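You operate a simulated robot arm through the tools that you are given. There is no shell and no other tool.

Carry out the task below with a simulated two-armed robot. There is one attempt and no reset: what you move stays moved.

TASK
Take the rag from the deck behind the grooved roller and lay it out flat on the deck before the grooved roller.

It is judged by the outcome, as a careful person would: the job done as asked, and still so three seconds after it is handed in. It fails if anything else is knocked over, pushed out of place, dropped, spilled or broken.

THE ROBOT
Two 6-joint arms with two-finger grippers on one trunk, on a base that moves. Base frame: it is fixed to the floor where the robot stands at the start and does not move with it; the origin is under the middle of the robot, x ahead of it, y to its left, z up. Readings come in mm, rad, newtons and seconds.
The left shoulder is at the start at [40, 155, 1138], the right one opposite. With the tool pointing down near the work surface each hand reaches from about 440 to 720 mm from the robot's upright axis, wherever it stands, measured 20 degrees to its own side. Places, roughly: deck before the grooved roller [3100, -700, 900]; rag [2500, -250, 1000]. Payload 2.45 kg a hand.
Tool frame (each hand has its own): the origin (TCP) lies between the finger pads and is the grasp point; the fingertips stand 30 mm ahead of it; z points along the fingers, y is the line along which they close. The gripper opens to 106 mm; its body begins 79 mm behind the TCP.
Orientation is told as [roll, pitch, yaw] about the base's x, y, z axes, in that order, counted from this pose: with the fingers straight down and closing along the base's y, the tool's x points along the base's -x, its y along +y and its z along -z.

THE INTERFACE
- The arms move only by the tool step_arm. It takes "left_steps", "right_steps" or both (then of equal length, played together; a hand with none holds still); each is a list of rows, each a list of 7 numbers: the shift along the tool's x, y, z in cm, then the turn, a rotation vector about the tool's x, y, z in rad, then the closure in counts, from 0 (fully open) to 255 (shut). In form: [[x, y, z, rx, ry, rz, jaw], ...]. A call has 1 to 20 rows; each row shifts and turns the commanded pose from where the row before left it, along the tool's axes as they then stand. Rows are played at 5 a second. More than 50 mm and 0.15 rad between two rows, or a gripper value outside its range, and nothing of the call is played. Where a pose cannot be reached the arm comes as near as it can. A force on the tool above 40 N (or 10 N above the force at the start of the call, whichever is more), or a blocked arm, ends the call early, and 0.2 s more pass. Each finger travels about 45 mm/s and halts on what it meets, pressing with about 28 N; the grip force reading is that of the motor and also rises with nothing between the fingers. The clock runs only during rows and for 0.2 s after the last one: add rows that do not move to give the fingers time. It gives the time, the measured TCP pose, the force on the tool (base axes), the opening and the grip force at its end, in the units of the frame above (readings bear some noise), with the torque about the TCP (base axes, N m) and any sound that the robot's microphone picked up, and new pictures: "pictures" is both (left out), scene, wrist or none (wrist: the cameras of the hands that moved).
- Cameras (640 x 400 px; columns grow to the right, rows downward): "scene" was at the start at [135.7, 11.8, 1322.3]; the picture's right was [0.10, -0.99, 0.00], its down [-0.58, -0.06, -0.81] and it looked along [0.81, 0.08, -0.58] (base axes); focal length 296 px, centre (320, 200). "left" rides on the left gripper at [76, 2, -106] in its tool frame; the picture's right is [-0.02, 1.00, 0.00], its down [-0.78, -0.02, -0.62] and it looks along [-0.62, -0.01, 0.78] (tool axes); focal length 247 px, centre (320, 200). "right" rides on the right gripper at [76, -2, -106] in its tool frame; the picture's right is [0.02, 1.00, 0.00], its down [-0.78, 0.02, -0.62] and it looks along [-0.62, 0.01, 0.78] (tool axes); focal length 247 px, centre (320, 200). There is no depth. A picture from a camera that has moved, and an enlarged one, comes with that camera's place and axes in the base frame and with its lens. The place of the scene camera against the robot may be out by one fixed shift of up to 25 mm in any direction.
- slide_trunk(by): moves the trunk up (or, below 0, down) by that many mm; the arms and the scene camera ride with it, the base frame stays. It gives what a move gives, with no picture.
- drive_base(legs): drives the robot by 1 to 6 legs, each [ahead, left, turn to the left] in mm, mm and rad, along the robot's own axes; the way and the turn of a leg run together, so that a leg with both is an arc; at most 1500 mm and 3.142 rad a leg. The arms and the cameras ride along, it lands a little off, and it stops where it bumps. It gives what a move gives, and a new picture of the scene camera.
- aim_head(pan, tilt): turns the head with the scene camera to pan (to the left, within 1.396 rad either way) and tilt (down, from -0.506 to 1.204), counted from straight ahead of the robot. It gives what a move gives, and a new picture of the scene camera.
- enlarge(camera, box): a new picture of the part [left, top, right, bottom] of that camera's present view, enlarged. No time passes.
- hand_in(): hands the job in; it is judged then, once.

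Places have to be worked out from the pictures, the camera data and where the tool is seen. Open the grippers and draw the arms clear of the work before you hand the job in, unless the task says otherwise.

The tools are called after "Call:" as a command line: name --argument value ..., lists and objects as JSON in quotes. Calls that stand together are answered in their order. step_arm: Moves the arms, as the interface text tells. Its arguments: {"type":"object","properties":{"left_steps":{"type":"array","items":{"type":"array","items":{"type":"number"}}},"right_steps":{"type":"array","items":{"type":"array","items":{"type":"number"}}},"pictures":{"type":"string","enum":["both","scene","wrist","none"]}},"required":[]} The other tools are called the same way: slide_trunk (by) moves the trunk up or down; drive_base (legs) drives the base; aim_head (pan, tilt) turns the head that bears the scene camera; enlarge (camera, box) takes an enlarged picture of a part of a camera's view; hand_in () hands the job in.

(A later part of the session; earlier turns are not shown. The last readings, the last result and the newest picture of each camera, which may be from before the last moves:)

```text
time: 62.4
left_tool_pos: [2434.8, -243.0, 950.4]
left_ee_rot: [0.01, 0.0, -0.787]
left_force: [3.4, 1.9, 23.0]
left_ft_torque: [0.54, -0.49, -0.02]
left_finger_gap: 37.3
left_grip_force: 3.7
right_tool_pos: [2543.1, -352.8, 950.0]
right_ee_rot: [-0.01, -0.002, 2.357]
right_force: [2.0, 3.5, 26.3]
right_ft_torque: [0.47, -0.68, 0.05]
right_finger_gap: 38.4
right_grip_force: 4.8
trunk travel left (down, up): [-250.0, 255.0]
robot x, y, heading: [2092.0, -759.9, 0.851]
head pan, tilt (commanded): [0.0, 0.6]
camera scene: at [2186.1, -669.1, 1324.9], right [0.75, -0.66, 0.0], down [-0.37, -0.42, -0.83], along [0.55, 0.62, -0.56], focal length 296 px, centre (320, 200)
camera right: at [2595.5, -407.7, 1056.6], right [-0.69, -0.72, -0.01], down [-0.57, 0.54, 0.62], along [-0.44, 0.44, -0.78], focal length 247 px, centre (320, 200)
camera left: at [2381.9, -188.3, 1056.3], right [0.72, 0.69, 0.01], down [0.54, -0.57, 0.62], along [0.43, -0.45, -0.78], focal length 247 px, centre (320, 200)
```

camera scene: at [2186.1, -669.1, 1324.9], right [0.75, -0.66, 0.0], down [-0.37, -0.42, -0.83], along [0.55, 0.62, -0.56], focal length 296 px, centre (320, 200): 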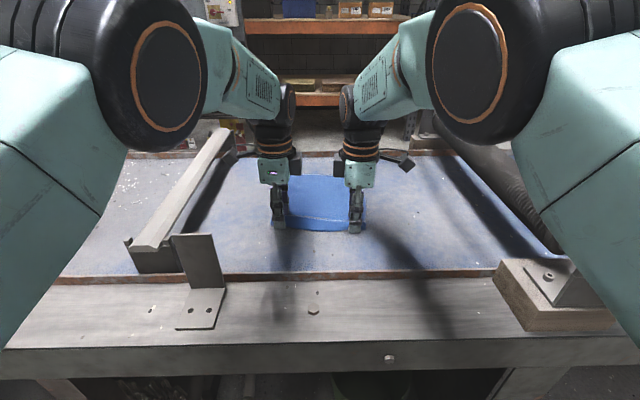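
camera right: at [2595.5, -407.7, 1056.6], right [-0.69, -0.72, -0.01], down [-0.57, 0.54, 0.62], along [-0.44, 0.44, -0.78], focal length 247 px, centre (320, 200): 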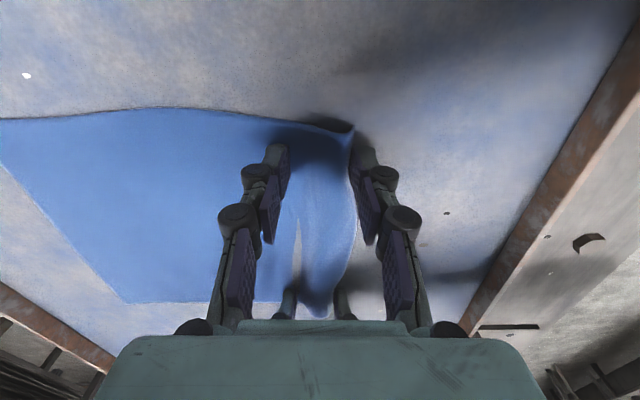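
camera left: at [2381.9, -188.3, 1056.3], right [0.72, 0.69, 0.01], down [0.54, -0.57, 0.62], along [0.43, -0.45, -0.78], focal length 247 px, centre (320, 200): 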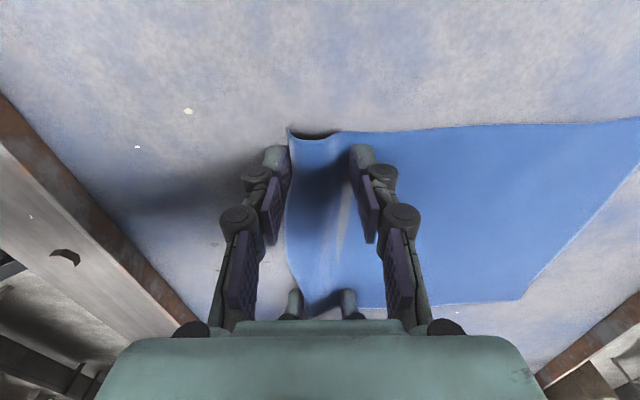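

The cloth's edge is buckling up between the fingers just as wanted, with 23–26 N pressing. I ease up slightly while closing the rest of the way.

Call:
step_arm --left_steps '[[0, 0, -0.1, 0, 0, 0, 185], [0, 0, -0.05, 0, 0, 0, 200], [0, 0, -0.05, 0, 0, 0, 215], [0, 0, -0.05, 0, 0, 0, 230], [0, 0, 0, 0, 0, 0, 255], [0, 0, 0, 0, 0, 0, 255], [0, 0, 0, 0, 0, 0, 255]]' --right_steps '[[0, 0, -0.1, 0, 0, 0, 185], [0, 0, -0.05, 0, 0, 0, 200], [0, 0, -0.05, 0, 0, 0, 215], [0, 0, -0.05, 0, 0, 0, 230], [0, 0, 0, 0, 0, 0, 255], [0, 0, 0, 0, 0, 0, 255], [0, 0, 0, 0, 0, 0, 255]]'

```text
time: 64.0
left_tool_pos: [2434.0, -245.0, 950.2]
left_ee_rot: [0.005, -0.001, -0.787]
left_force: [2.8, 2.8, 20.2]
left_ft_torque: [0.27, -0.18, 0.0]
left_finger_gap: 11.1
left_grip_force: 27.8
right_tool_pos: [2542.8, -352.8, 951.0]
right_ee_rot: [-0.007, -0.001, 2.357]
right_force: [3.9, 4.3, 21.8]
right_ft_torque: [0.21, -0.35, 0.02]
right_finger_gap: 10.8
right_grip_force: 28.3
trunk travel left (down, up): [-250.0, 255.0]
robot x, y, heading: [2092.7, -756.1, 0.853]
head pan, tilt (commanded): [0.0, 0.6]
camera scene: at [2187.4, -667.8, 1324.6], right [0.75, -0.66, 0.0], down [-0.37, -0.42, -0.83], along [0.55, 0.62, -0.56], focal length 296 px, centre (320, 200)
camera right: at [2596.1, -406.8, 1056.7], right [-0.69, -0.72, -0.01], down [-0.57, 0.54, 0.62], along [-0.45, 0.43, -0.78], focal length 247 px, centre (320, 200)
camera left: at [2382.4, -188.0, 1056.3], right [0.72, 0.69, 0.01], down [0.54, -0.57, 0.62], along [0.43, -0.45, -0.78], focal length 247 px, centre (320, 200)
```

scene: 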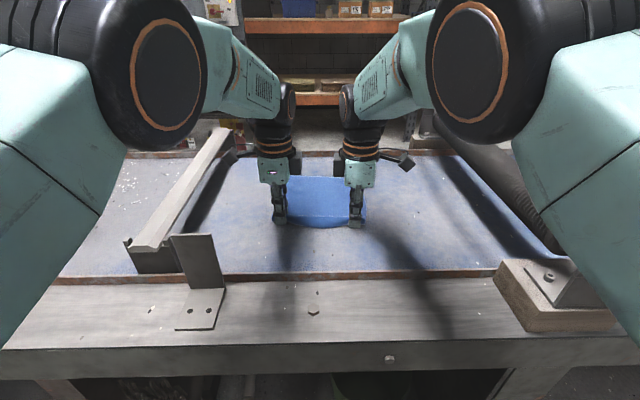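
right: 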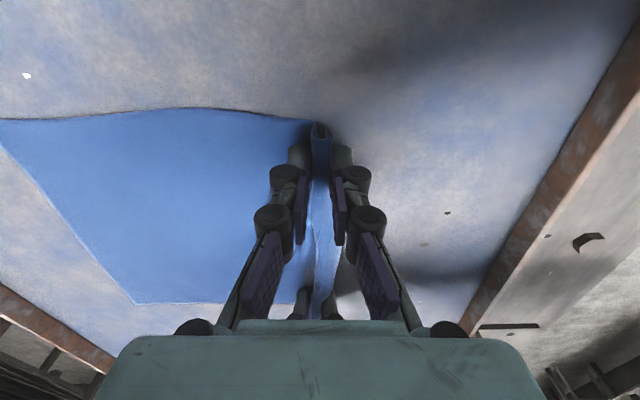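
left: 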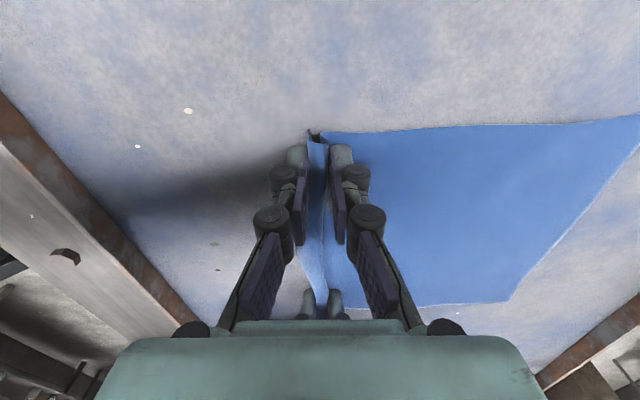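

Both grips hold cloth (gap 11 mm, 28 N). I lift both hands together by 10 cm and look.

Call:
step_arm --left_steps '[[0, 0, -0.5, 0, 0, 0, 255], [0, 0, -1.0, 0, 0, 0, 255], [0, 0, -1.5, 0, 0, 0, 255], [0, 0, -1.5, 0, 0, 0, 255], [0, 0, -1.5, 0, 0, 0, 255], [0, 0, -1.5, 0, 0, 0, 255], [0, 0, -1.5, 0, 0, 0, 255], [0, 0, -1.0, 0, 0, 0, 255]]' --right_steps '[[0, 0, -0.5, 0, 0, 0, 255], [0, 0, -1.0, 0, 0, 0, 255], [0, 0, -1.5, 0, 0, 0, 255], [0, 0, -1.5, 0, 0, 0, 255], [0, 0, -1.5, 0, 0, 0, 255], [0, 0, -1.5, 0, 0, 0, 255], [0, 0, -1.5, 0, 0, 0, 255], [0, 0, -1.0, 0, 0, 0, 255]]'

```text
time: 65.8
left_tool_pos: [2438.0, -243.2, 1048.1]
left_ee_rot: [0.002, -0.001, -0.789]
left_force: [0.4, -0.5, 0.2]
left_ft_torque: [-0.01, -0.01, 0.01]
left_finger_gap: 10.8
left_grip_force: 27.9
right_tool_pos: [2543.5, -352.7, 1048.0]
right_ee_rot: [-0.002, 0.0, 2.358]
right_force: [-0.3, 0.8, 0.1]
right_ft_torque: [0.02, -0.01, -0.01]
right_finger_gap: 10.3
right_grip_force: 28.0
trunk travel left (down, up): [-250.0, 255.0]
robot x, y, heading: [2093.3, -755.3, 0.846]
head pan, tilt (commanded): [0.0, 0.6]
camera scene: at [2189.7, -665.1, 1324.1], right [0.75, -0.66, 0.0], down [-0.37, -0.42, -0.83], along [0.54, 0.62, -0.56], focal length 296 px, centre (320, 200)
camera right: at [2597.3, -405.8, 1153.9], right [-0.69, -0.72, 0.0], down [-0.57, 0.54, 0.62], along [-0.45, 0.43, -0.78], focal length 247 px, centre (320, 200)
camera left: at [2383.0, -186.4, 1153.6], right [0.72, 0.69, 0.0], down [0.54, -0.57, 0.62], along [0.43, -0.45, -0.78], focal length 247 px, centre (320, 200)
```

scene: 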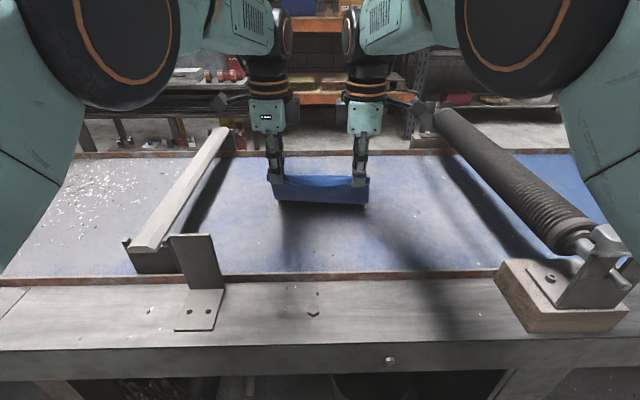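
right: 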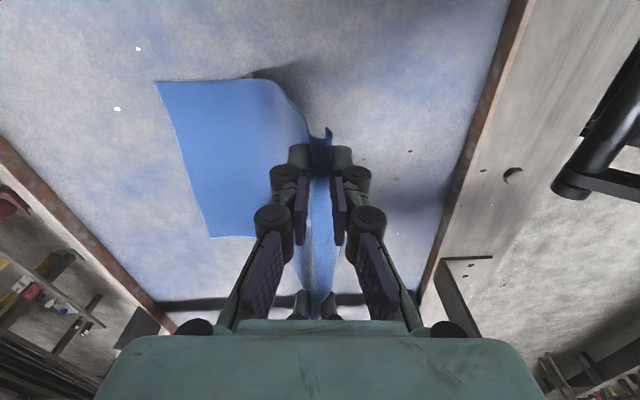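
left: 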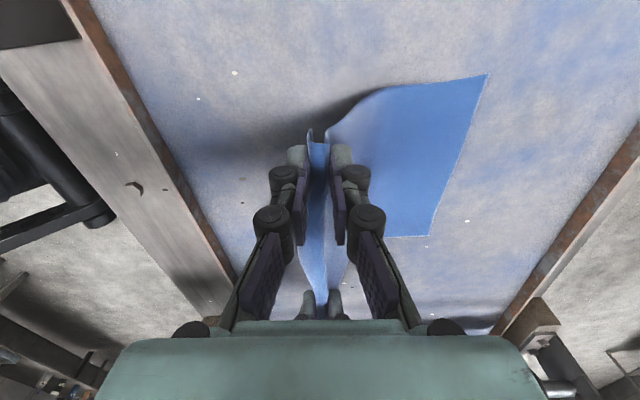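

The rag lifts cleanly. I enlarge to see how the edge is pinched.

Call:
enlarge --camera "left" --box '[260, 70, 500, 220]'

Call:
enlarge --camera "scene" --box '[240, 90, 400, 215]'

```text
2.67 times, centred on (380, 145) of left
camera zoom: at [2383.0, -186.4, 1153.6], right [0.72, 0.69, 0.0], down [0.54, -0.57, 0.62], along [0.43, -0.45, -0.78], focal length 659 px, centre (160, 347)
```

zoom: 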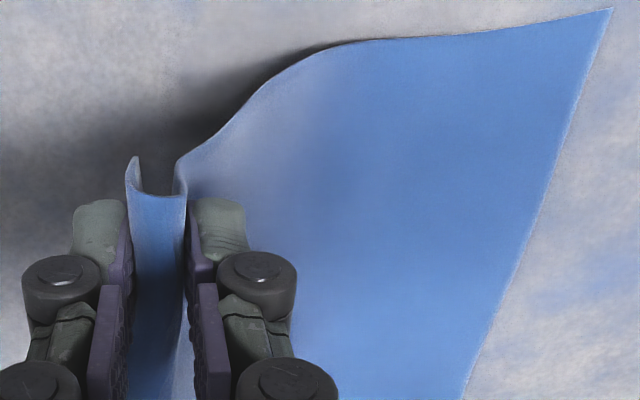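

```text
3.20 times, centred on (320, 152) of scene
camera zoom: at [2189.7, -665.1, 1324.1], right [0.75, -0.66, 0.0], down [-0.37, -0.42, -0.83], along [0.54, 0.62, -0.56], focal length 946 px, centre (320, 352)
```

zoom: 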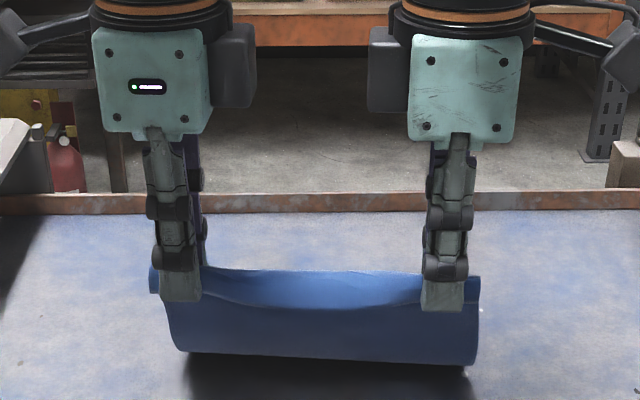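

The near edge is pinched as a small fold in both hands, and the cloth hangs evenly. I raise the trunk to the top and the hands a further 9 cm so the hanging rag clears the roller.

Call:
slide_trunk --by 250

Call:
step_arm --left_steps '[[0, 0, -1.5, 0, 0, 0, 255], [0, 0, -1.5, 0, 0, 0, 255], [0, 0, -1.5, 0, 0, 0, 255], [0, 0, -1.5, 0, 0, 0, 255], [0, 0, -1.5, 0, 0, 0, 255], [0, 0, -1.5, 0, 0, 0, 255]]' --right_steps '[[0, 0, -1.5, 0, 0, 0, 255], [0, 0, -1.5, 0, 0, 0, 255], [0, 0, -1.5, 0, 0, 0, 255], [0, 0, -1.5, 0, 0, 0, 255], [0, 0, -1.5, 0, 0, 0, 255], [0, 0, -1.5, 0, 0, 0, 255]]'

```text
time: 68.4
left_tool_pos: [2435.5, -242.8, 1296.5]
left_ee_rot: [0.0, -0.001, -0.787]
left_force: [0.4, 0.0, 0.2]
left_ft_torque: [-0.02, -0.04, -0.01]
left_finger_gap: 11.2
left_grip_force: 27.6
right_tool_pos: [2544.0, -353.2, 1295.8]
right_ee_rot: [-0.001, -0.002, 2.357]
right_force: [-0.4, 0.7, -0.5]
right_ft_torque: [0.02, 0.05, 0.01]
right_finger_gap: 10.6
right_grip_force: 28.4
trunk travel left (down, up): [-500.0, 5.0]
robot x, y, heading: [2093.8, -757.8, 0.85]
head pan, tilt (commanded): [0.0, 0.6]
```

```text
time: 69.8
left_tool_pos: [2434.7, -241.9, 1388.3]
left_ee_rot: [0.002, 0.001, -0.786]
left_force: [0.5, -0.9, -1.5]
left_ft_torque: [0.0, 0.0, 0.01]
left_finger_gap: 10.9
left_grip_force: 28.1
right_tool_pos: [2541.9, -352.0, 1387.0]
right_ee_rot: [-0.001, 0.001, 2.356]
right_force: [0.5, 0.1, -0.9]
right_ft_torque: [0.0, 0.02, 0.02]
right_finger_gap: 10.6
right_grip_force: 27.9
trunk travel left (down, up): [-500.0, 5.0]
robot x, y, heading: [2097.0, -753.5, 0.853]
head pan, tilt (commanded): [0.0, 0.6]
camera scene: at [2189.2, -665.6, 1573.6], right [0.75, -0.66, 0.0], down [-0.37, -0.42, -0.83], along [0.54, 0.62, -0.56], focal length 296 px, centre (320, 200)
camera right: at [2595.9, -406.4, 1494.0], right [-0.69, -0.72, 0.0], down [-0.57, 0.54, 0.62], along [-0.45, 0.43, -0.78], focal length 247 px, centre (320, 200)
camera left: at [2382.5, -186.5, 1494.1], right [0.72, 0.69, 0.0], down [0.54, -0.57, 0.62], along [0.43, -0.45, -0.78], focal length 247 px, centre (320, 200)
```

scene: 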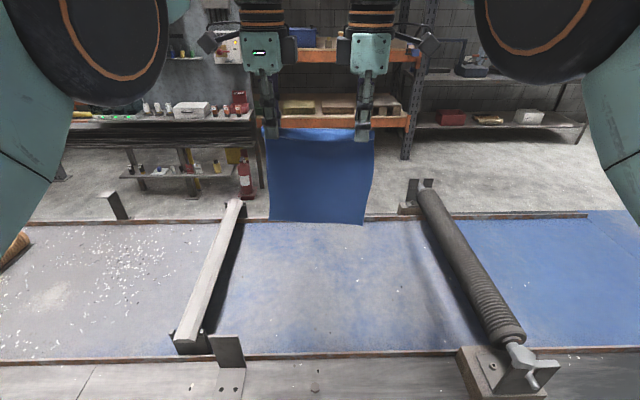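
right: 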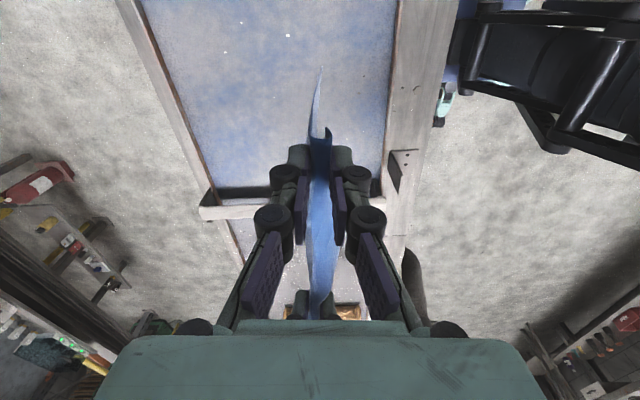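
left: 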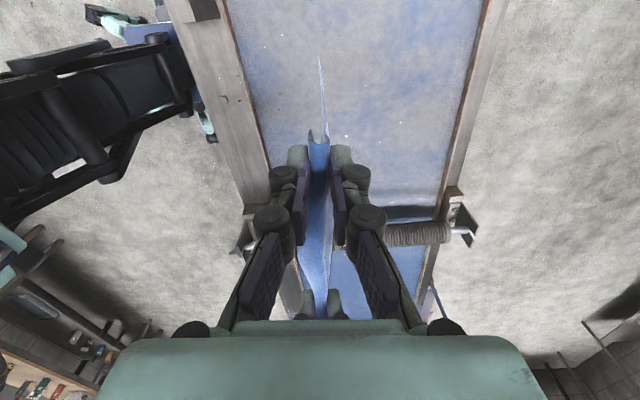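

The rag hangs like a curtain, its bottom at z≈1175, well above the roller (top ≈1075). I back off 120 mm and drive 680 mm to the right along the bench.

Call:
drive_base --legs '[[-120, 0, 0], [0, -340, 0]]'

Call:
step_arm --left_steps '[[0, 0, 0, 0, 0, 0, 255]]' --right_steps '[[0, 0, 0, 0, 0, 0, 255]]' --pictures "wrist"

```text
time: 76.5
left_tool_pos: [2611.7, -554.4, 1386.9]
left_ee_rot: [0.0, -0.001, -0.791]
left_force: [-0.5, 0.3, 0.9]
left_ft_torque: [-0.04, -0.03, 0.02]
left_finger_gap: 11.0
left_grip_force: 28.3
right_tool_pos: [2717.8, -665.6, 1387.3]
right_ee_rot: [-0.001, 0.001, 2.349]
right_force: [-0.3, 0.5, -0.6]
right_ft_torque: [-0.06, -0.02, 0.02]
right_finger_gap: 10.6
right_grip_force: 27.9
trunk travel left (down, up): [-500.0, 5.0]
robot x, y, heading: [2272.0, -1072.9, 0.844]
head pan, tilt (commanded): [0.0, 0.6]
camera scene: at [2364.4, -976.5, 1573.5], right [0.75, -0.66, 0.0], down [-0.37, -0.42, -0.83], along [0.55, 0.62, -0.56], focal length 296 px, centre (320, 200)
```

scene: 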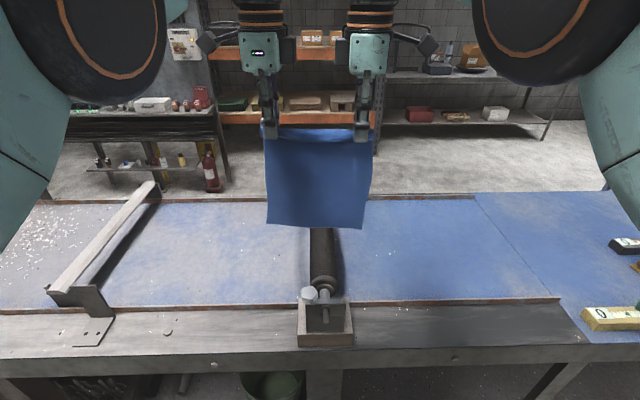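

```text
time: 76.8
left_tool_pos: [2615.7, -559.9, 1388.6]
left_ee_rot: [0.003, 0.004, -0.792]
left_force: [0.5, -0.4, 0.0]
left_ft_torque: [-0.01, -0.01, 0.06]
left_finger_gap: 10.8
left_grip_force: 28.4
right_tool_pos: [2721.2, -670.4, 1386.9]
right_ee_rot: [-0.005, -0.002, 2.35]
right_force: [-0.3, -0.3, 0.4]
right_ft_torque: [0.01, 0.04, 0.02]
right_finger_gap: 10.7
right_grip_force: 28.0
trunk travel left (down, up): [-500.0, 5.0]
robot x, y, heading: [2268.9, -1070.6, 0.843]
head pan, tilt (commanded): [0.0, 0.6]
camera right: at [2775.7, -725.1, 1493.5], right [-0.7, -0.72, 0.0], down [-0.56, 0.54, 0.62], along [-0.45, 0.44, -0.78], focal length 247 px, centre (320, 200)
camera left: at [2563.5, -504.2, 1494.7], right [0.73, 0.69, 0.0], down [0.54, -0.57, 0.62], along [0.43, -0.45, -0.79], focal length 247 px, centre (320, 200)
```

right: 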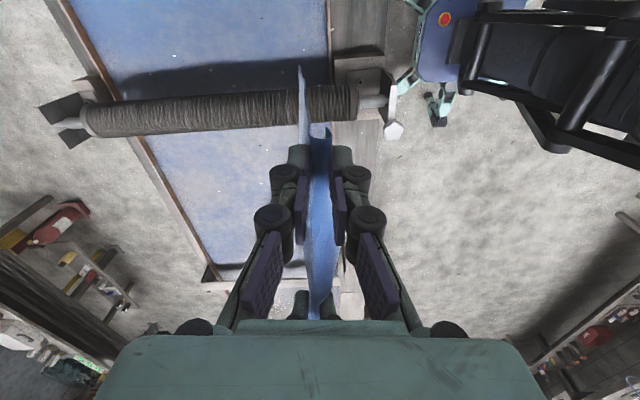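
left: 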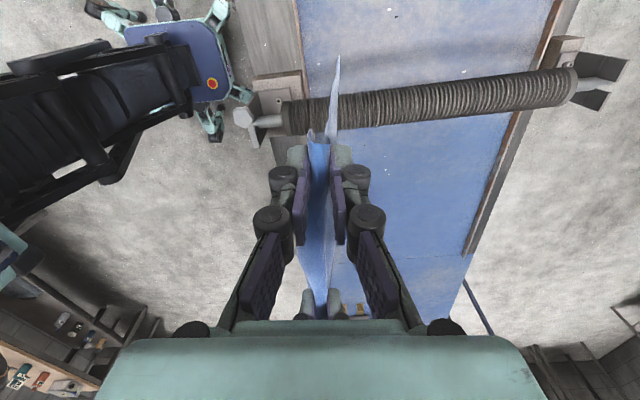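

Safely over the roller; the deck panel beyond runs about 600 mm to the right before the next section, with the yellow block near its corner. I continue 320 mm to the right to centre on that panel.

Call:
drive_base --legs '[[0, -320, 0]]'

Call:
step_arm --left_steps '[[0, 0, 0, 0, 0, 0, 255]]' --right_steps '[[0, 0, 0, 0, 0, 0, 255]]' --pictures "wrist"

```text
time: 81.5
left_tool_pos: [2848.7, -766.9, 1389.0]
left_ee_rot: [0.002, -0.001, -0.789]
left_force: [0.3, -0.3, 0.7]
left_ft_torque: [-0.02, -0.04, 0.0]
left_finger_gap: 11.0
left_grip_force: 27.5
right_tool_pos: [2956.1, -878.2, 1387.3]
right_ee_rot: [-0.005, 0.002, 2.354]
right_force: [-1.1, 0.4, 0.6]
right_ft_torque: [0.0, -0.01, 0.03]
right_finger_gap: 10.6
right_grip_force: 27.7
trunk travel left (down, up): [-500.0, 5.0]
robot x, y, heading: [2511.8, -1282.5, 0.843]
head pan, tilt (commanded): [0.0, 0.6]
camera scene: at [2603.9, -1192.4, 1573.7], right [0.75, -0.66, 0.0], down [-0.37, -0.42, -0.83], along [0.55, 0.62, -0.56], focal length 296 px, centre (320, 200)
```

scene: 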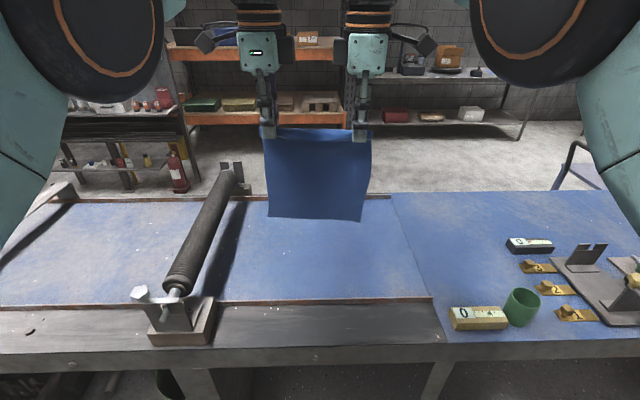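

```text
time: 81.9
left_tool_pos: [2856.7, -769.8, 1386.8]
left_ee_rot: [0.0, 0.002, -0.792]
left_force: [1.2, -0.8, -0.4]
left_ft_torque: [0.0, 0.05, -0.02]
left_finger_gap: 10.9
left_grip_force: 27.9
right_tool_pos: [2963.8, -879.6, 1385.5]
right_ee_rot: [0.0, -0.003, 2.353]
right_force: [0.6, 0.1, 0.0]
right_ft_torque: [0.03, 0.07, 0.06]
right_finger_gap: 10.7
right_grip_force: 27.7
trunk travel left (down, up): [-500.0, 5.0]
robot x, y, heading: [2508.9, -1282.6, 0.846]
head pan, tilt (commanded): [0.0, 0.6]
camera right: at [3016.8, -932.9, 1491.8], right [-0.69, -0.72, 0.0], down [-0.56, 0.54, 0.62], along [-0.45, 0.43, -0.78], focal length 247 px, centre (320, 200)
camera left: at [2804.1, -712.2, 1493.1], right [0.73, 0.69, 0.0], down [0.54, -0.57, 0.62], along [0.43, -0.45, -0.78], focal length 247 px, centre (320, 200)
```

right: 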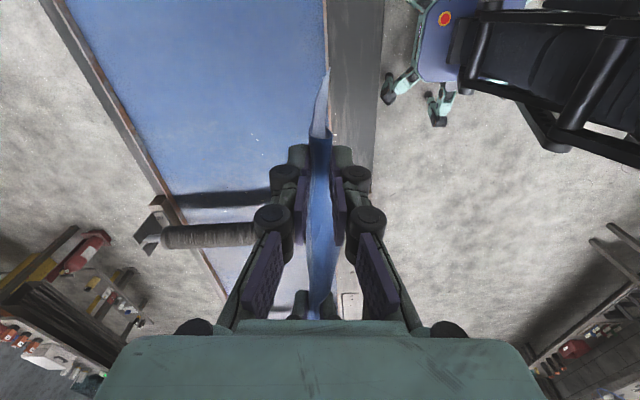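
left: 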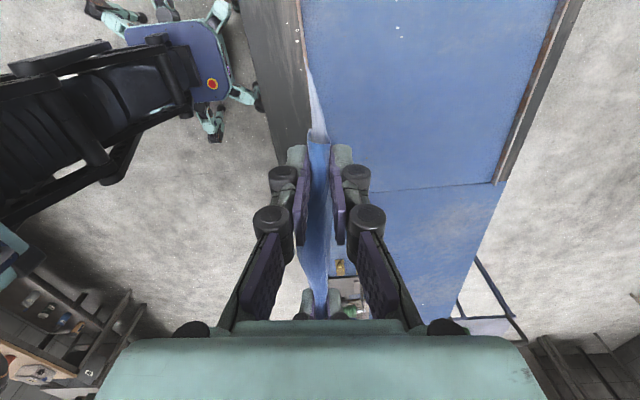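

I'm in front of the panel with the rag centred between the roller and the deck seam. Before stepping closer I check the floor and the bench leg/clamp to the front right.

Call:
aim_head --pan -0.45 --tilt 0.95

Call:
enlarge --camera "left" --box '[60, 0, 300, 150]'

Call:
enlarge --camera "right" --box '[320, 0, 560, 150]'

```text
time: 82.8
left_tool_pos: [2853.8, -767.7, 1388.3]
left_ee_rot: [0.002, 0.001, -0.791]
left_force: [0.2, -0.2, -0.4]
left_ft_torque: [-0.01, 0.06, 0.01]
left_finger_gap: 10.6
left_grip_force: 28.0
right_tool_pos: [2960.7, -879.3, 1386.0]
right_ee_rot: [0.0, -0.001, 2.354]
right_force: [0.0, -0.9, 0.1]
right_ft_torque: [-0.01, 0.04, 0.04]
right_finger_gap: 10.7
right_grip_force: 27.8
trunk travel left (down, up): [-500.0, 5.0]
robot x, y, heading: [2509.9, -1287.0, 0.847]
head pan, tilt (commanded): [-0.45, 0.949]
camera scene: at [2618.2, -1231.4, 1545.1], right [0.39, -0.92, 0.0], down [-0.75, -0.31, -0.58], along [0.54, 0.23, -0.81], focal length 296 px, centre (320, 200)
```

scene: 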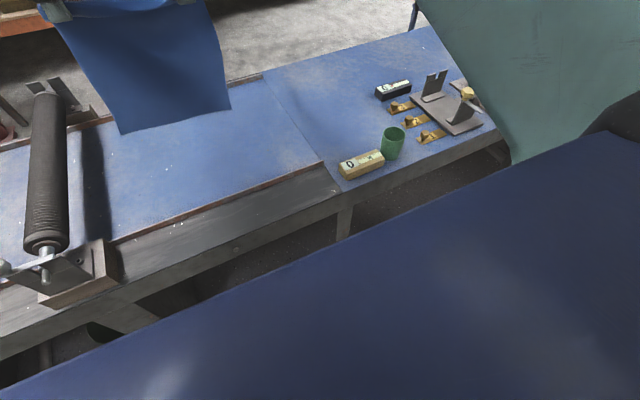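

```text
2.67 times, centred on (180, 75) of left
camera zoom: at [2801.6, -712.3, 1493.7], right [0.73, 0.69, 0.0], down [0.54, -0.57, 0.62], along [0.43, -0.45, -0.78], focal length 659 px, centre (693, 533)
```

zoom: 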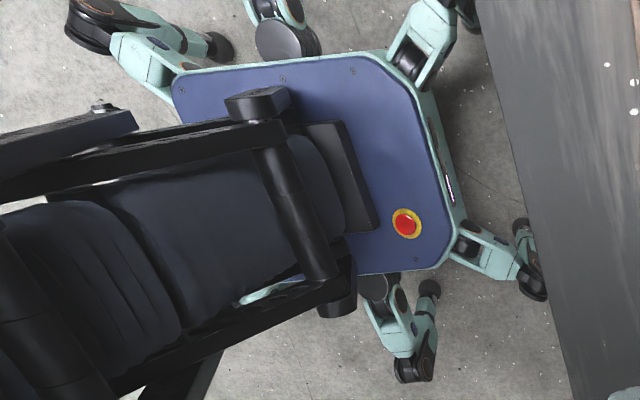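

```text
2.67 times, centred on (440, 75) of right
camera zoom: at [3014.3, -933.0, 1492.8], right [-0.69, -0.72, 0.0], down [-0.56, 0.54, 0.62], along [-0.45, 0.43, -0.78], focal length 659 px, centre (0, 533)
```

zoom: 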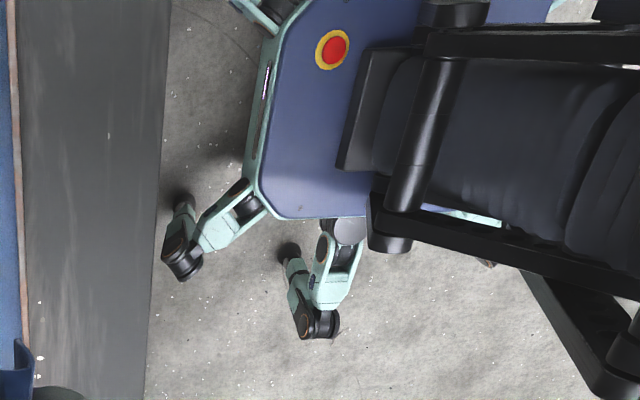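

The legs' knees reach ~310–340 mm ahead at low height and the bench legs are recessed, so I can step 130 mm closer as before. I drive ahead.

Call:
drive_base --legs '[[130, 10, 0]]'

Call:
aim_head --pan 0.0 --tilt 0.75

Call:
step_arm --left_steps '[[0, 0, 0, 0, 0, 0, 255]]' --right_steps '[[0, 0, 0, 0, 0, 0, 255]]' --pictures "wrist"

```text
time: 85.1
left_tool_pos: [2933.7, -659.4, 1385.0]
left_ee_rot: [-0.002, -0.002, -0.789]
left_force: [0.9, 0.8, 0.6]
left_ft_torque: [-0.04, 0.0, 0.01]
left_finger_gap: 10.9
left_grip_force: 27.8
right_tool_pos: [3038.3, -769.7, 1385.3]
right_ee_rot: [0.001, 0.002, 2.355]
right_force: [-0.3, 0.1, -0.1]
right_ft_torque: [-0.09, 0.03, 0.02]
right_finger_gap: 10.6
right_grip_force: 27.9
trunk travel left (down, up): [-500.0, 5.0]
robot x, y, heading: [2591.0, -1178.0, 0.844]
head pan, tilt (commanded): [-0.45, 0.949]
camera scene: at [2698.9, -1119.4, 1544.8], right [0.39, -0.92, 0.0], down [-0.75, -0.32, -0.58], along [0.54, 0.22, -0.81], focal length 296 px, centre (320, 200)
```

scene: 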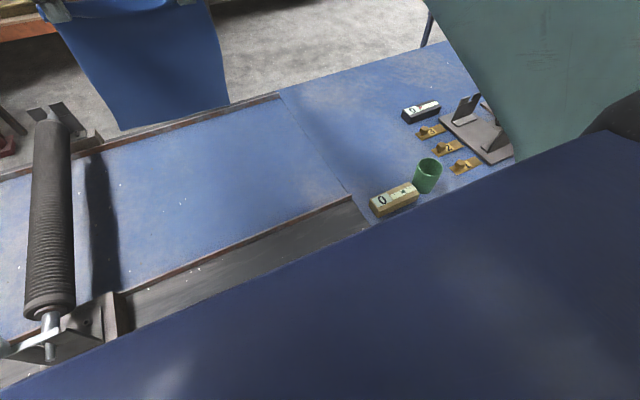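

```text
time: 86.0
left_tool_pos: [2922.9, -666.1, 1391.3]
left_ee_rot: [0.009, -0.002, -0.788]
left_force: [-0.8, -1.0, -0.1]
left_ft_torque: [-0.01, -0.06, 0.0]
left_finger_gap: 10.9
left_grip_force: 28.4
right_tool_pos: [3030.2, -777.9, 1390.6]
right_ee_rot: [-0.009, 0.003, 2.355]
right_force: [-1.4, 0.6, -0.1]
right_ft_torque: [0.05, -0.05, -0.03]
right_finger_gap: 10.4
right_grip_force: 27.6
trunk travel left (down, up): [-500.0, 5.0]
robot x, y, heading: [2596.1, -1175.6, 0.847]
head pan, tilt (commanded): [0.0, 0.75]
camera scene: at [2676.4, -1093.3, 1561.3], right [0.75, -0.66, 0.0], down [-0.45, -0.51, -0.73], along [0.49, 0.55, -0.68], focal length 296 px, centre (320, 200)
```

scene: 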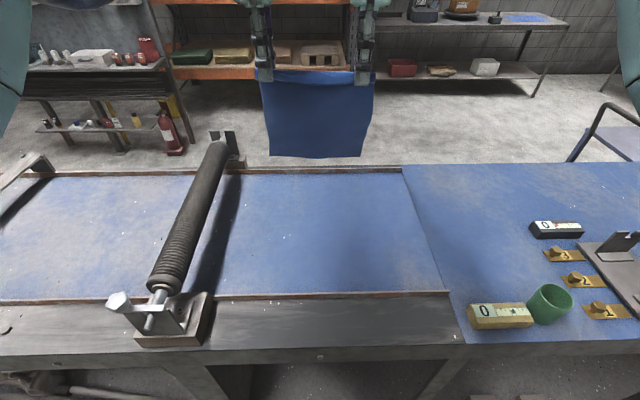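

```text
time: 86.4
left_tool_pos: [2937.4, -659.6, 1385.4]
left_ee_rot: [-0.004, 0.001, -0.789]
left_force: [0.7, 0.5, 0.3]
left_ft_torque: [-0.07, 0.05, 0.01]
left_finger_gap: 11.0
left_grip_force: 27.6
right_tool_pos: [3044.4, -769.5, 1383.1]
right_ee_rot: [0.006, -0.002, 2.352]
right_force: [1.5, 0.7, 0.1]
right_ft_torque: [-0.04, 0.08, 0.03]
right_finger_gap: 10.6
right_grip_force: 27.6
trunk travel left (down, up): [-500.0, 5.0]
robot x, y, heading: [2590.1, -1176.1, 0.851]
head pan, tilt (commanded): [0.0, 0.75]
camera right: at [3098.2, -823.3, 1489.4], right [-0.69, -0.72, 0.0], down [-0.56, 0.54, 0.62], along [-0.45, 0.43, -0.78], focal length 247 px, centre (320, 200)
camera left: at [2885.3, -602.7, 1490.5], right [0.73, 0.69, 0.0], down [0.54, -0.57, 0.62], along [0.42, -0.45, -0.78], focal length 247 px, centre (320, 200)
```

right: 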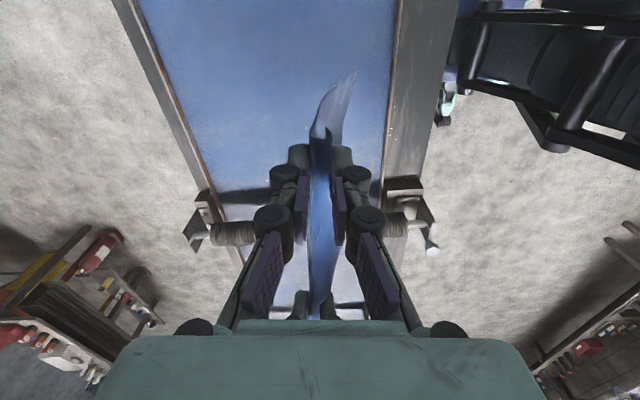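
left: 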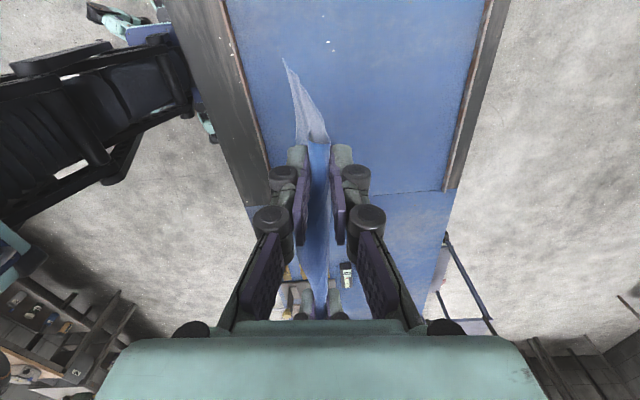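

Robot stands 335 mm from the edge; the panel between the rails spans about 457–932 mm ahead of the axis, and the rag hangs at ~610 mm, centred. I'll lay it far-edge-first by pitching the tools forward: first lower the hands 19 cm over the deck.

Call:
step_arm --left_steps '[[0, 0, 2.0, 0, 0, 0, 255], [0, 0, 2.0, 0, 0, 0, 255], [0, 0, 2.0, 0, 0, 0, 255], [0, 0, 2.0, 0, 0, 0, 255], [0, 0, 2.0, 0, 0, 0, 255], [0, 0, 2.0, 0, 0, 0, 255], [0, 0, 2.0, 0, 0, 0, 255], [0, 0, 2.0, 0, 0, 0, 255], [0, 0, 2.0, 0, 0, 0, 255]]' --right_steps '[[0, 0, 2.0, 0, 0, 0, 255], [0, 0, 2.0, 0, 0, 0, 255], [0, 0, 2.0, 0, 0, 0, 255], [0, 0, 2.0, 0, 0, 0, 255], [0, 0, 2.0, 0, 0, 0, 255], [0, 0, 2.0, 0, 0, 0, 255], [0, 0, 2.0, 0, 0, 0, 255], [0, 0, 2.0, 0, 0, 0, 255], [0, 0, 2.0, 0, 0, 0, 255]]' --pictures "scene"

Call:
step_arm --left_steps '[[0, 0.8, 0, -0.07, 0, 0, 255], [0, 0.8, 0, -0.07, 0, 0, 255], [0, 0.8, 0, -0.07, 0, 0, 255], [0, 0.8, 0, -0.07, 0, 0, 255]]' --right_steps '[[0, -0.8, 0, 0.07, 0, 0, 255], [0, -0.8, 0, 0.07, 0, 0, 255], [0, -0.8, 0, 0.07, 0, 0, 255], [0, -0.8, 0, 0.07, 0, 0, 255]]'

```text
time: 88.4
left_tool_pos: [2930.7, -664.8, 1208.5]
left_ee_rot: [0.002, 0.001, -0.788]
left_force: [0.6, -0.4, -0.8]
left_ft_torque: [0.03, 0.01, 0.0]
left_finger_gap: 11.1
left_grip_force: 27.5
right_tool_pos: [3038.3, -775.0, 1206.9]
right_ee_rot: [-0.001, -0.001, 2.355]
right_force: [0.1, 0.3, 0.2]
right_ft_torque: [0.0, 0.02, 0.01]
right_finger_gap: 10.7
right_grip_force: 27.4
trunk travel left (down, up): [-500.0, 5.0]
robot x, y, heading: [2589.8, -1177.9, 0.849]
head pan, tilt (commanded): [0.0, 0.75]
camera scene: at [2685.5, -1091.6, 1560.7], right [0.75, -0.66, 0.0], down [-0.45, -0.51, -0.73], along [0.48, 0.55, -0.68], focal length 296 px, centre (320, 200)
```

scene: 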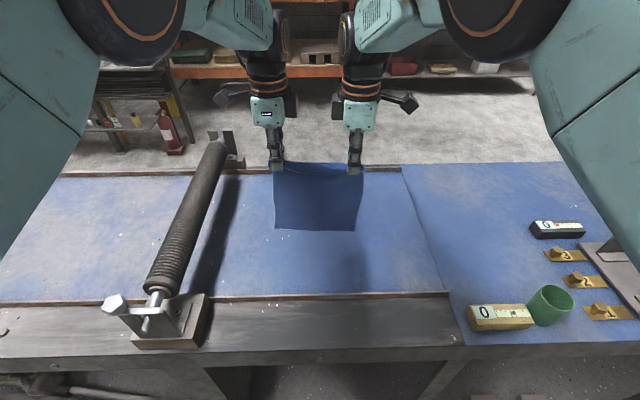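

```text
time: 89.4
left_tool_pos: [2954.6, -638.9, 1210.8]
left_ee_rot: [0.28, -0.002, -0.79]
left_force: [3.2, -3.2, 0.3]
left_ft_torque: [-0.08, -0.05, -0.02]
left_finger_gap: 10.9
left_grip_force: 28.1
right_tool_pos: [3064.9, -750.8, 1203.5]
right_ee_rot: [-0.268, -0.009, 2.341]
right_force: [-2.3, 2.8, 0.8]
right_ft_torque: [0.02, 0.07, 0.01]
right_finger_gap: 10.7
right_grip_force: 28.6
trunk travel left (down, up): [-500.0, 5.0]
robot x, y, heading: [2588.9, -1177.1, 0.849]
head pan, tilt (commanded): [0.0, 0.75]
camera scene: at [2686.9, -1086.8, 1560.3], right [0.75, -0.66, 0.0], down [-0.45, -0.51, -0.73], along [0.48, 0.55, -0.68], focal length 296 px, centre (320, 200)
camera right: at [3098.5, -825.9, 1306.5], right [-0.68, -0.69, -0.27], down [-0.67, 0.43, 0.6], along [-0.3, 0.59, -0.75], focal length 247 px, centre (320, 200)
camera left: at [2881.0, -602.6, 1311.9], right [0.7, 0.66, 0.28], down [0.42, -0.69, 0.59], along [0.58, -0.3, -0.76], focal length 247 px, centre (320, 200)
```

scene: 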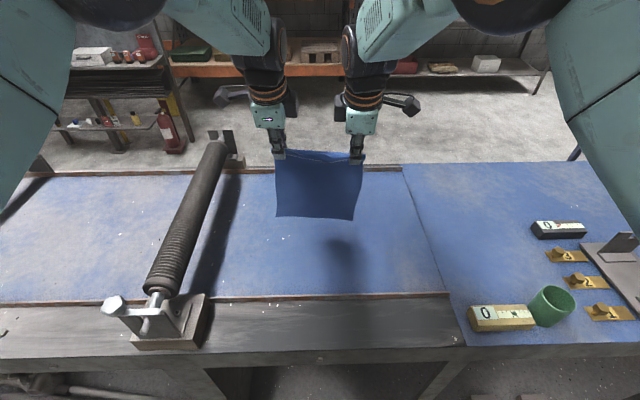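
right: 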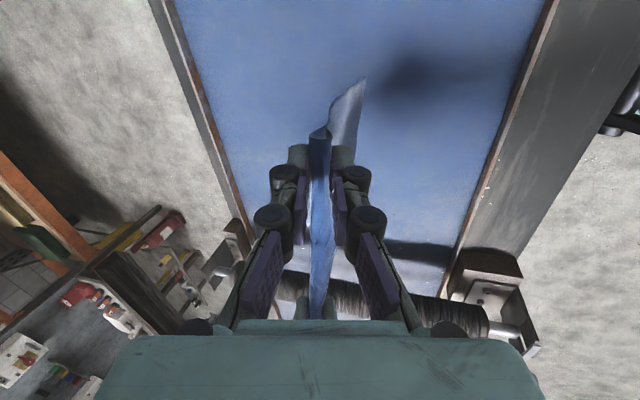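
left: 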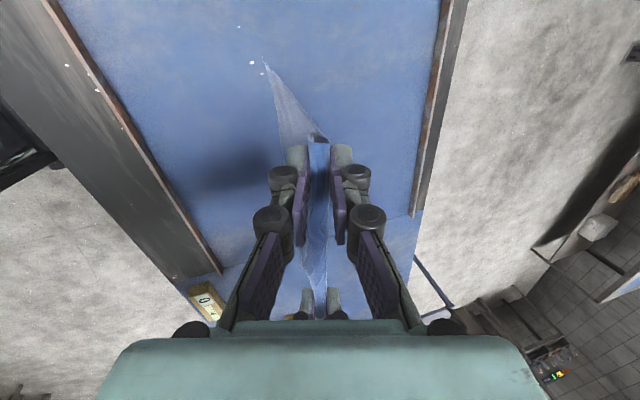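

The tools pitched to about 0.28 rad, but the right hand reads a few mm low and there is a slight pull between the hands. I hold still a moment to see whether it settles.

Call:
step_arm --left_steps '[[0, 0, 0, 0, 0, 0, 255], [0, 0, 0, 0, 0, 0, 255]]' --right_steps '[[0, 0, 0, 0, 0, 0, 255], [0, 0, 0, 0, 0, 0, 255]]' --pictures "none"

```text
time: 90.0
left_tool_pos: [2955.4, -639.4, 1210.0]
left_ee_rot: [0.278, 0.0, -0.787]
left_force: [4.4, -2.9, -0.4]
left_ft_torque: [-0.07, -0.07, 0.02]
left_finger_gap: 11.0
left_grip_force: 27.7
right_tool_pos: [3066.8, -751.2, 1205.7]
right_ee_rot: [-0.272, -0.009, 2.342]
right_force: [-3.8, 3.1, 0.2]
right_ft_torque: [0.06, 0.07, 0.01]
right_finger_gap: 11.0
right_grip_force: 27.4
trunk travel left (down, up): [-500.0, 5.0]
robot x, y, heading: [2591.9, -1176.0, 0.845]
head pan, tilt (commanded): [0.0, 0.75]
```

The offset persists (right ≈4 mm wide, 5 mm low). I try one further small pitch step, easing the right hand 4 mm inward, to see how the error behaves.

Call:
step_arm --left_steps '[[0, 0.6, 0.1, -0.05, 0, 0, 255], [0, 0.6, 0.1, -0.05, 0, 0, 255], [0, 0, 0, 0, 0, 0, 255]]' --right_steps '[[-0.2, -0.6, 0.1, 0.05, 0, 0, 255], [-0.2, -0.6, 0.1, 0.05, 0, 0, 255], [0, 0, 0, 0, 0, 0, 255]]' --pictures "scene"

```text
time: 90.8
left_tool_pos: [2962.5, -631.6, 1212.4]
left_ee_rot: [0.381, -0.002, -0.79]
left_force: [7.0, -7.1, -1.5]
left_ft_torque: [-0.1, -0.1, -0.06]
left_finger_gap: 10.9
left_grip_force: 28.5
right_tool_pos: [3076.9, -745.0, 1204.9]
right_ee_rot: [-0.363, -0.022, 2.326]
right_force: [-7.2, 6.6, 0.7]
right_ft_torque: [0.11, 0.1, 0.05]
right_finger_gap: 10.9
right_grip_force: 28.2
trunk travel left (down, up): [-500.0, 5.0]
robot x, y, heading: [2591.4, -1178.9, 0.844]
head pan, tilt (commanded): [0.0, 0.75]
camera scene: at [2686.7, -1087.3, 1560.4], right [0.75, -0.66, 0.0], down [-0.45, -0.51, -0.73], along [0.48, 0.55, -0.68], focal length 296 px, centre (320, 200)
```

scene: 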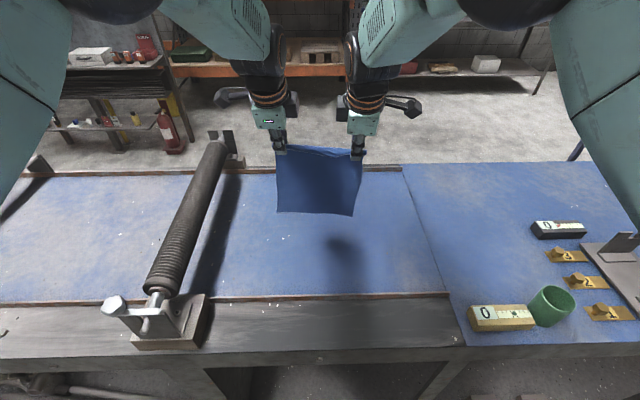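

The right arm can't follow this forward pitch (it drifts outward and tugs the cloth). I turn both tools back to vertical in place, undoing the inward nudge, and will lay the rag with vertical tools instead.

Call:
step_arm --left_steps '[[0, 0, 0, 0.06333, 0, 0, 255], [0, 0, 0, 0.06333, 0, 0, 255], [0, 0, 0, 0.06333, 0, 0, 255], [0, 0, 0, 0.06333, 0, 0, 255], [0, 0, 0, 0.06333, 0, 0, 255], [0, 0, 0, 0.06333, 0, 0, 255], [0, 0, 0, 0, 0, 0, 255]]' --right_steps '[[0.1, 0, 0, -0.06333, 0, 0, 255], [0.1, 0, 0, -0.06333, 0, 0, 255], [0.1, 0, 0, -0.06333, 0, 0, 255], [0.1, 0, 0, -0.06333, 0, 0, 255], [0, 0, 0, -0.06333, 0, 0, 255], [0, 0, 0, -0.06333, 0, 0, 255], [0, 0, 0, 0, 0, 0, 255]]' --pictures "scene"

```text
time: 92.4
left_tool_pos: [2962.5, -632.2, 1213.7]
left_ee_rot: [0.003, 0.001, -0.792]
left_force: [0.0, -0.5, -0.8]
left_ft_torque: [-0.02, -0.01, 0.0]
left_finger_gap: 10.9
left_grip_force: 27.5
right_tool_pos: [3066.3, -744.7, 1211.8]
right_ee_rot: [-0.002, 0.0, 2.356]
right_force: [-0.4, -0.1, 0.2]
right_ft_torque: [-0.02, 0.02, 0.03]
right_finger_gap: 10.7
right_grip_force: 28.0
trunk travel left (down, up): [-500.0, 5.0]
robot x, y, heading: [2590.9, -1176.9, 0.848]
head pan, tilt (commanded): [0.0, 0.75]
camera scene: at [2684.8, -1091.0, 1560.7], right [0.75, -0.66, 0.0], down [-0.45, -0.51, -0.73], along [0.48, 0.55, -0.68], focal length 296 px, centre (320, 200)
```

scene: 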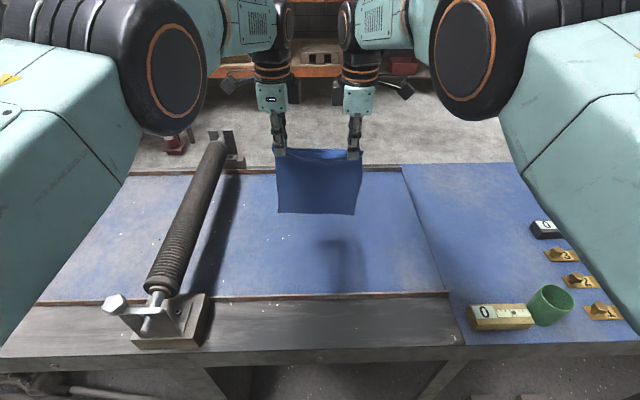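

Vertical again with no pull between the hands. I now push forward in small steps to learn how far both arms reach with vertical tools at this height.

Call:
step_arm --left_steps '[[0, 1.0, 0, 0, 0, 0, 255], [0, 1.0, 0, 0, 0, 0, 255], [0, 0, 0, 0, 0, 0, 255]]' --right_steps '[[0, -1.0, 0, 0, 0, 0, 255], [0, -1.0, 0, 0, 0, 0, 255], [0, 0, 0, 0, 0, 0, 255]]' --pictures "none"

Call:
step_arm --left_steps '[[0, 1.0, 0, 0, 0, 0, 255], [0, 1.0, 0, 0, 0, 0, 255], [0, 0, 0, 0, 0, 0, 255]]' --right_steps '[[0, -1.0, 0, 0, 0, 0, 255], [0, -1.0, 0, 0, 0, 0, 255], [0, 0, 0, 0, 0, 0, 255]]' --pictures "none"

```text
time: 93.2
left_tool_pos: [2964.7, -622.8, 1215.8]
left_ee_rot: [0.005, -0.001, -0.788]
left_force: [0.6, -1.8, 0.3]
left_ft_torque: [0.01, -0.05, 0.01]
left_finger_gap: 10.9
left_grip_force: 27.9
left hand out of reach, approached as far as the arm can: row 2
right_tool_pos: [3080.4, -733.0, 1214.5]
right_ee_rot: [-0.004, -0.001, 2.353]
right_force: [-1.7, 0.6, -0.4]
right_ft_torque: [0.07, 0.04, 0.06]
right_finger_gap: 10.4
right_grip_force: 27.8
trunk travel left (down, up): [-500.0, 5.0]
robot x, y, heading: [2589.8, -1175.3, 0.851]
head pan, tilt (commanded): [0.0, 0.75]
```

```text
time: 94.0
left_tool_pos: [2961.2, -620.5, 1216.5]
left_ee_rot: [0.006, 0.002, -0.787]
left_force: [-0.1, -1.5, 1.1]
left_ft_torque: [-0.02, -0.03, 0.02]
left_finger_gap: 4.2
left_grip_force: 25.5
left hand out of reach, approached as far as the arm can: row 1, 2
right_tool_pos: [3092.6, -737.9, 1214.5]
right_ee_rot: [-0.005, 0.004, 2.351]
right_force: [-0.1, -0.8, 0.1]
right_ft_torque: [0.03, -0.04, 0.01]
right_finger_gap: 10.5
right_grip_force: 28.1
right hand out of reach, approached as far as the arm can: row 1, 2
trunk travel left (down, up): [-500.0, 5.0]
robot x, y, heading: [2590.6, -1179.6, 0.847]
head pan, tilt (commanded): [0.0, 0.75]
```

Reach ends here (left at ~660 mm), and the hands spread slightly, so the left grip slipped (gap 4 mm). I bring both hands back together toward me and look.

Call:
step_arm --left_steps '[[0, -1.5, 0, 0, 0, 0, 255], [0, -1.5, 0, 0, 0, 0, 255]]' --right_steps '[[-0.5, 1.5, 0, 0, 0, 0, 255], [-0.3, 1.5, 0, 0, 0, 0, 255]]'

```text
time: 94.6
left_tool_pos: [2942.2, -642.9, 1215.5]
left_ee_rot: [0.006, -0.001, -0.788]
left_force: [-0.5, -0.3, 0.1]
left_ft_torque: [0.08, 0.01, 0.0]
left_finger_gap: 3.2
left_grip_force: 34.0
right_tool_pos: [3079.3, -730.9, 1214.9]
right_ee_rot: [-0.005, 0.001, 2.353]
right_force: [0.1, -0.2, 1.3]
right_ft_torque: [0.02, 0.01, 0.03]
right_finger_gap: 10.3
right_grip_force: 27.9
right hand out of reach, approached as far as the arm can: row 1, 2
trunk travel left (down, up): [-500.0, 5.0]
robot x, y, heading: [2590.2, -1176.1, 0.849]
head pan, tilt (commanded): [0.0, 0.75]
camera scene: at [2681.9, -1094.0, 1561.1], right [0.75, -0.66, 0.0], down [-0.45, -0.51, -0.73], along [0.49, 0.55, -0.68], focal length 296 px, centre (320, 200)
camera right: at [3131.8, -784.9, 1321.3], right [-0.69, -0.72, 0.0], down [-0.57, 0.54, 0.62], along [-0.45, 0.43, -0.78], focal length 247 px, centre (320, 200)
camera left: at [2889.7, -586.2, 1320.1], right [0.72, 0.69, 0.01], down [0.54, -0.57, 0.62], along [0.43, -0.45, -0.78], focal length 247 px, centre (320, 200)
```

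scene: 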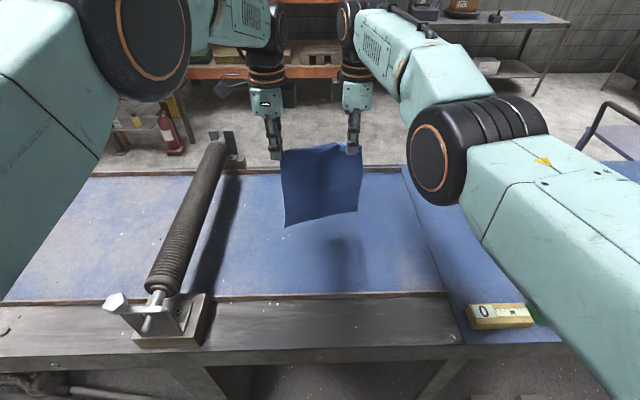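
right: 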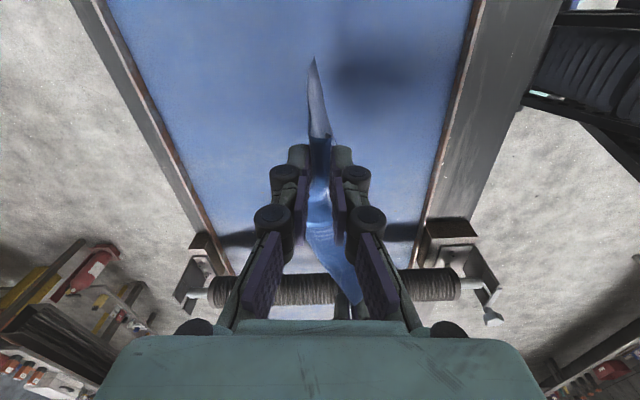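
left: 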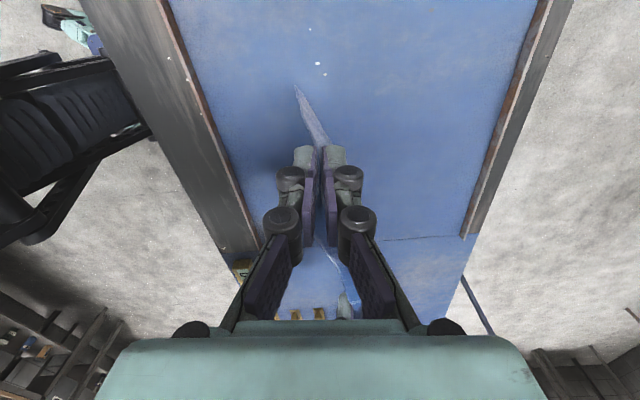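

The left grip seems to hold only the edge now. I enlarge to see both grips.

Call:
enlarge --camera "scene" --box '[240, 70, 400, 240]'

Call:
enlarge --camera "left" --box '[240, 80, 400, 330]'

Call:
enlarge --camera "right" --box '[240, 40, 400, 330]'

```text
2.35 times, centred on (320, 155) of scene
camera zoom: at [2681.9, -1094.0, 1561.1], right [0.75, -0.66, 0.0], down [-0.45, -0.51, -0.73], along [0.49, 0.55, -0.68], focal length 696 px, centre (320, 306)
```

zoom: 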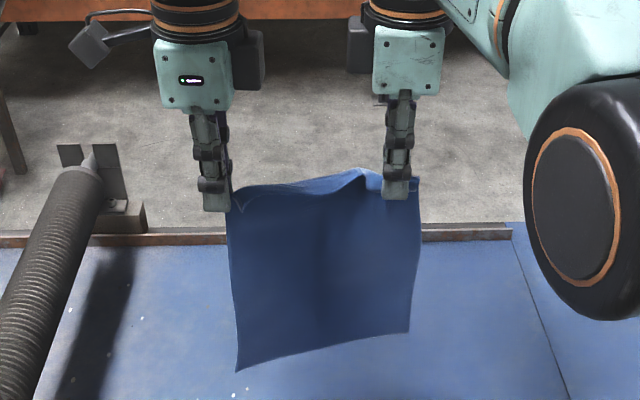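

```text
1.60 times, centred on (320, 205) of left
camera zoom: at [2889.7, -586.2, 1320.1], right [0.72, 0.69, 0.01], down [0.54, -0.57, 0.62], along [0.43, -0.45, -0.78], focal length 395 px, centre (320, 192)
```

zoom: 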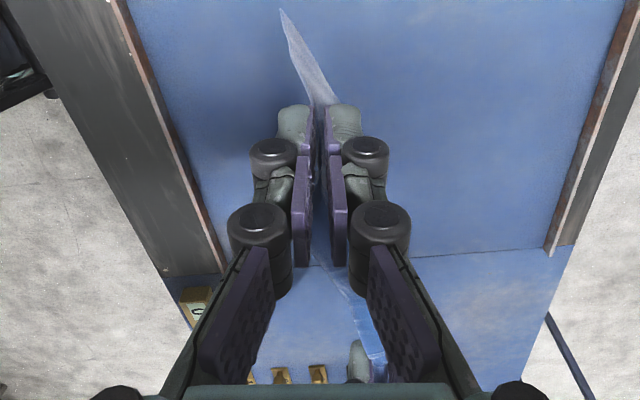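

```text
1.38 times, centred on (320, 185) of right
camera zoom: at [3131.8, -784.9, 1321.3], right [-0.69, -0.72, 0.0], down [-0.57, 0.54, 0.62], along [-0.45, 0.43, -0.78], focal length 341 px, centre (320, 221)
```

zoom: 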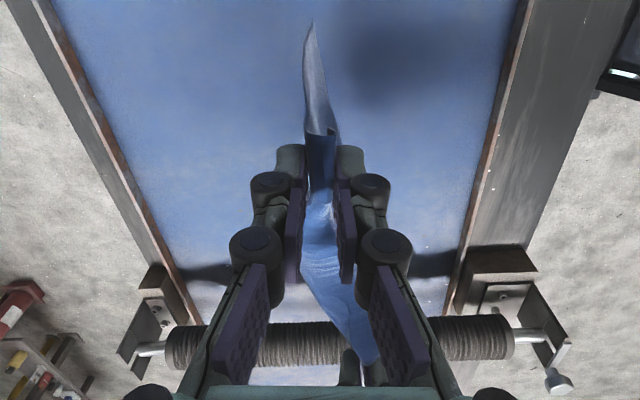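

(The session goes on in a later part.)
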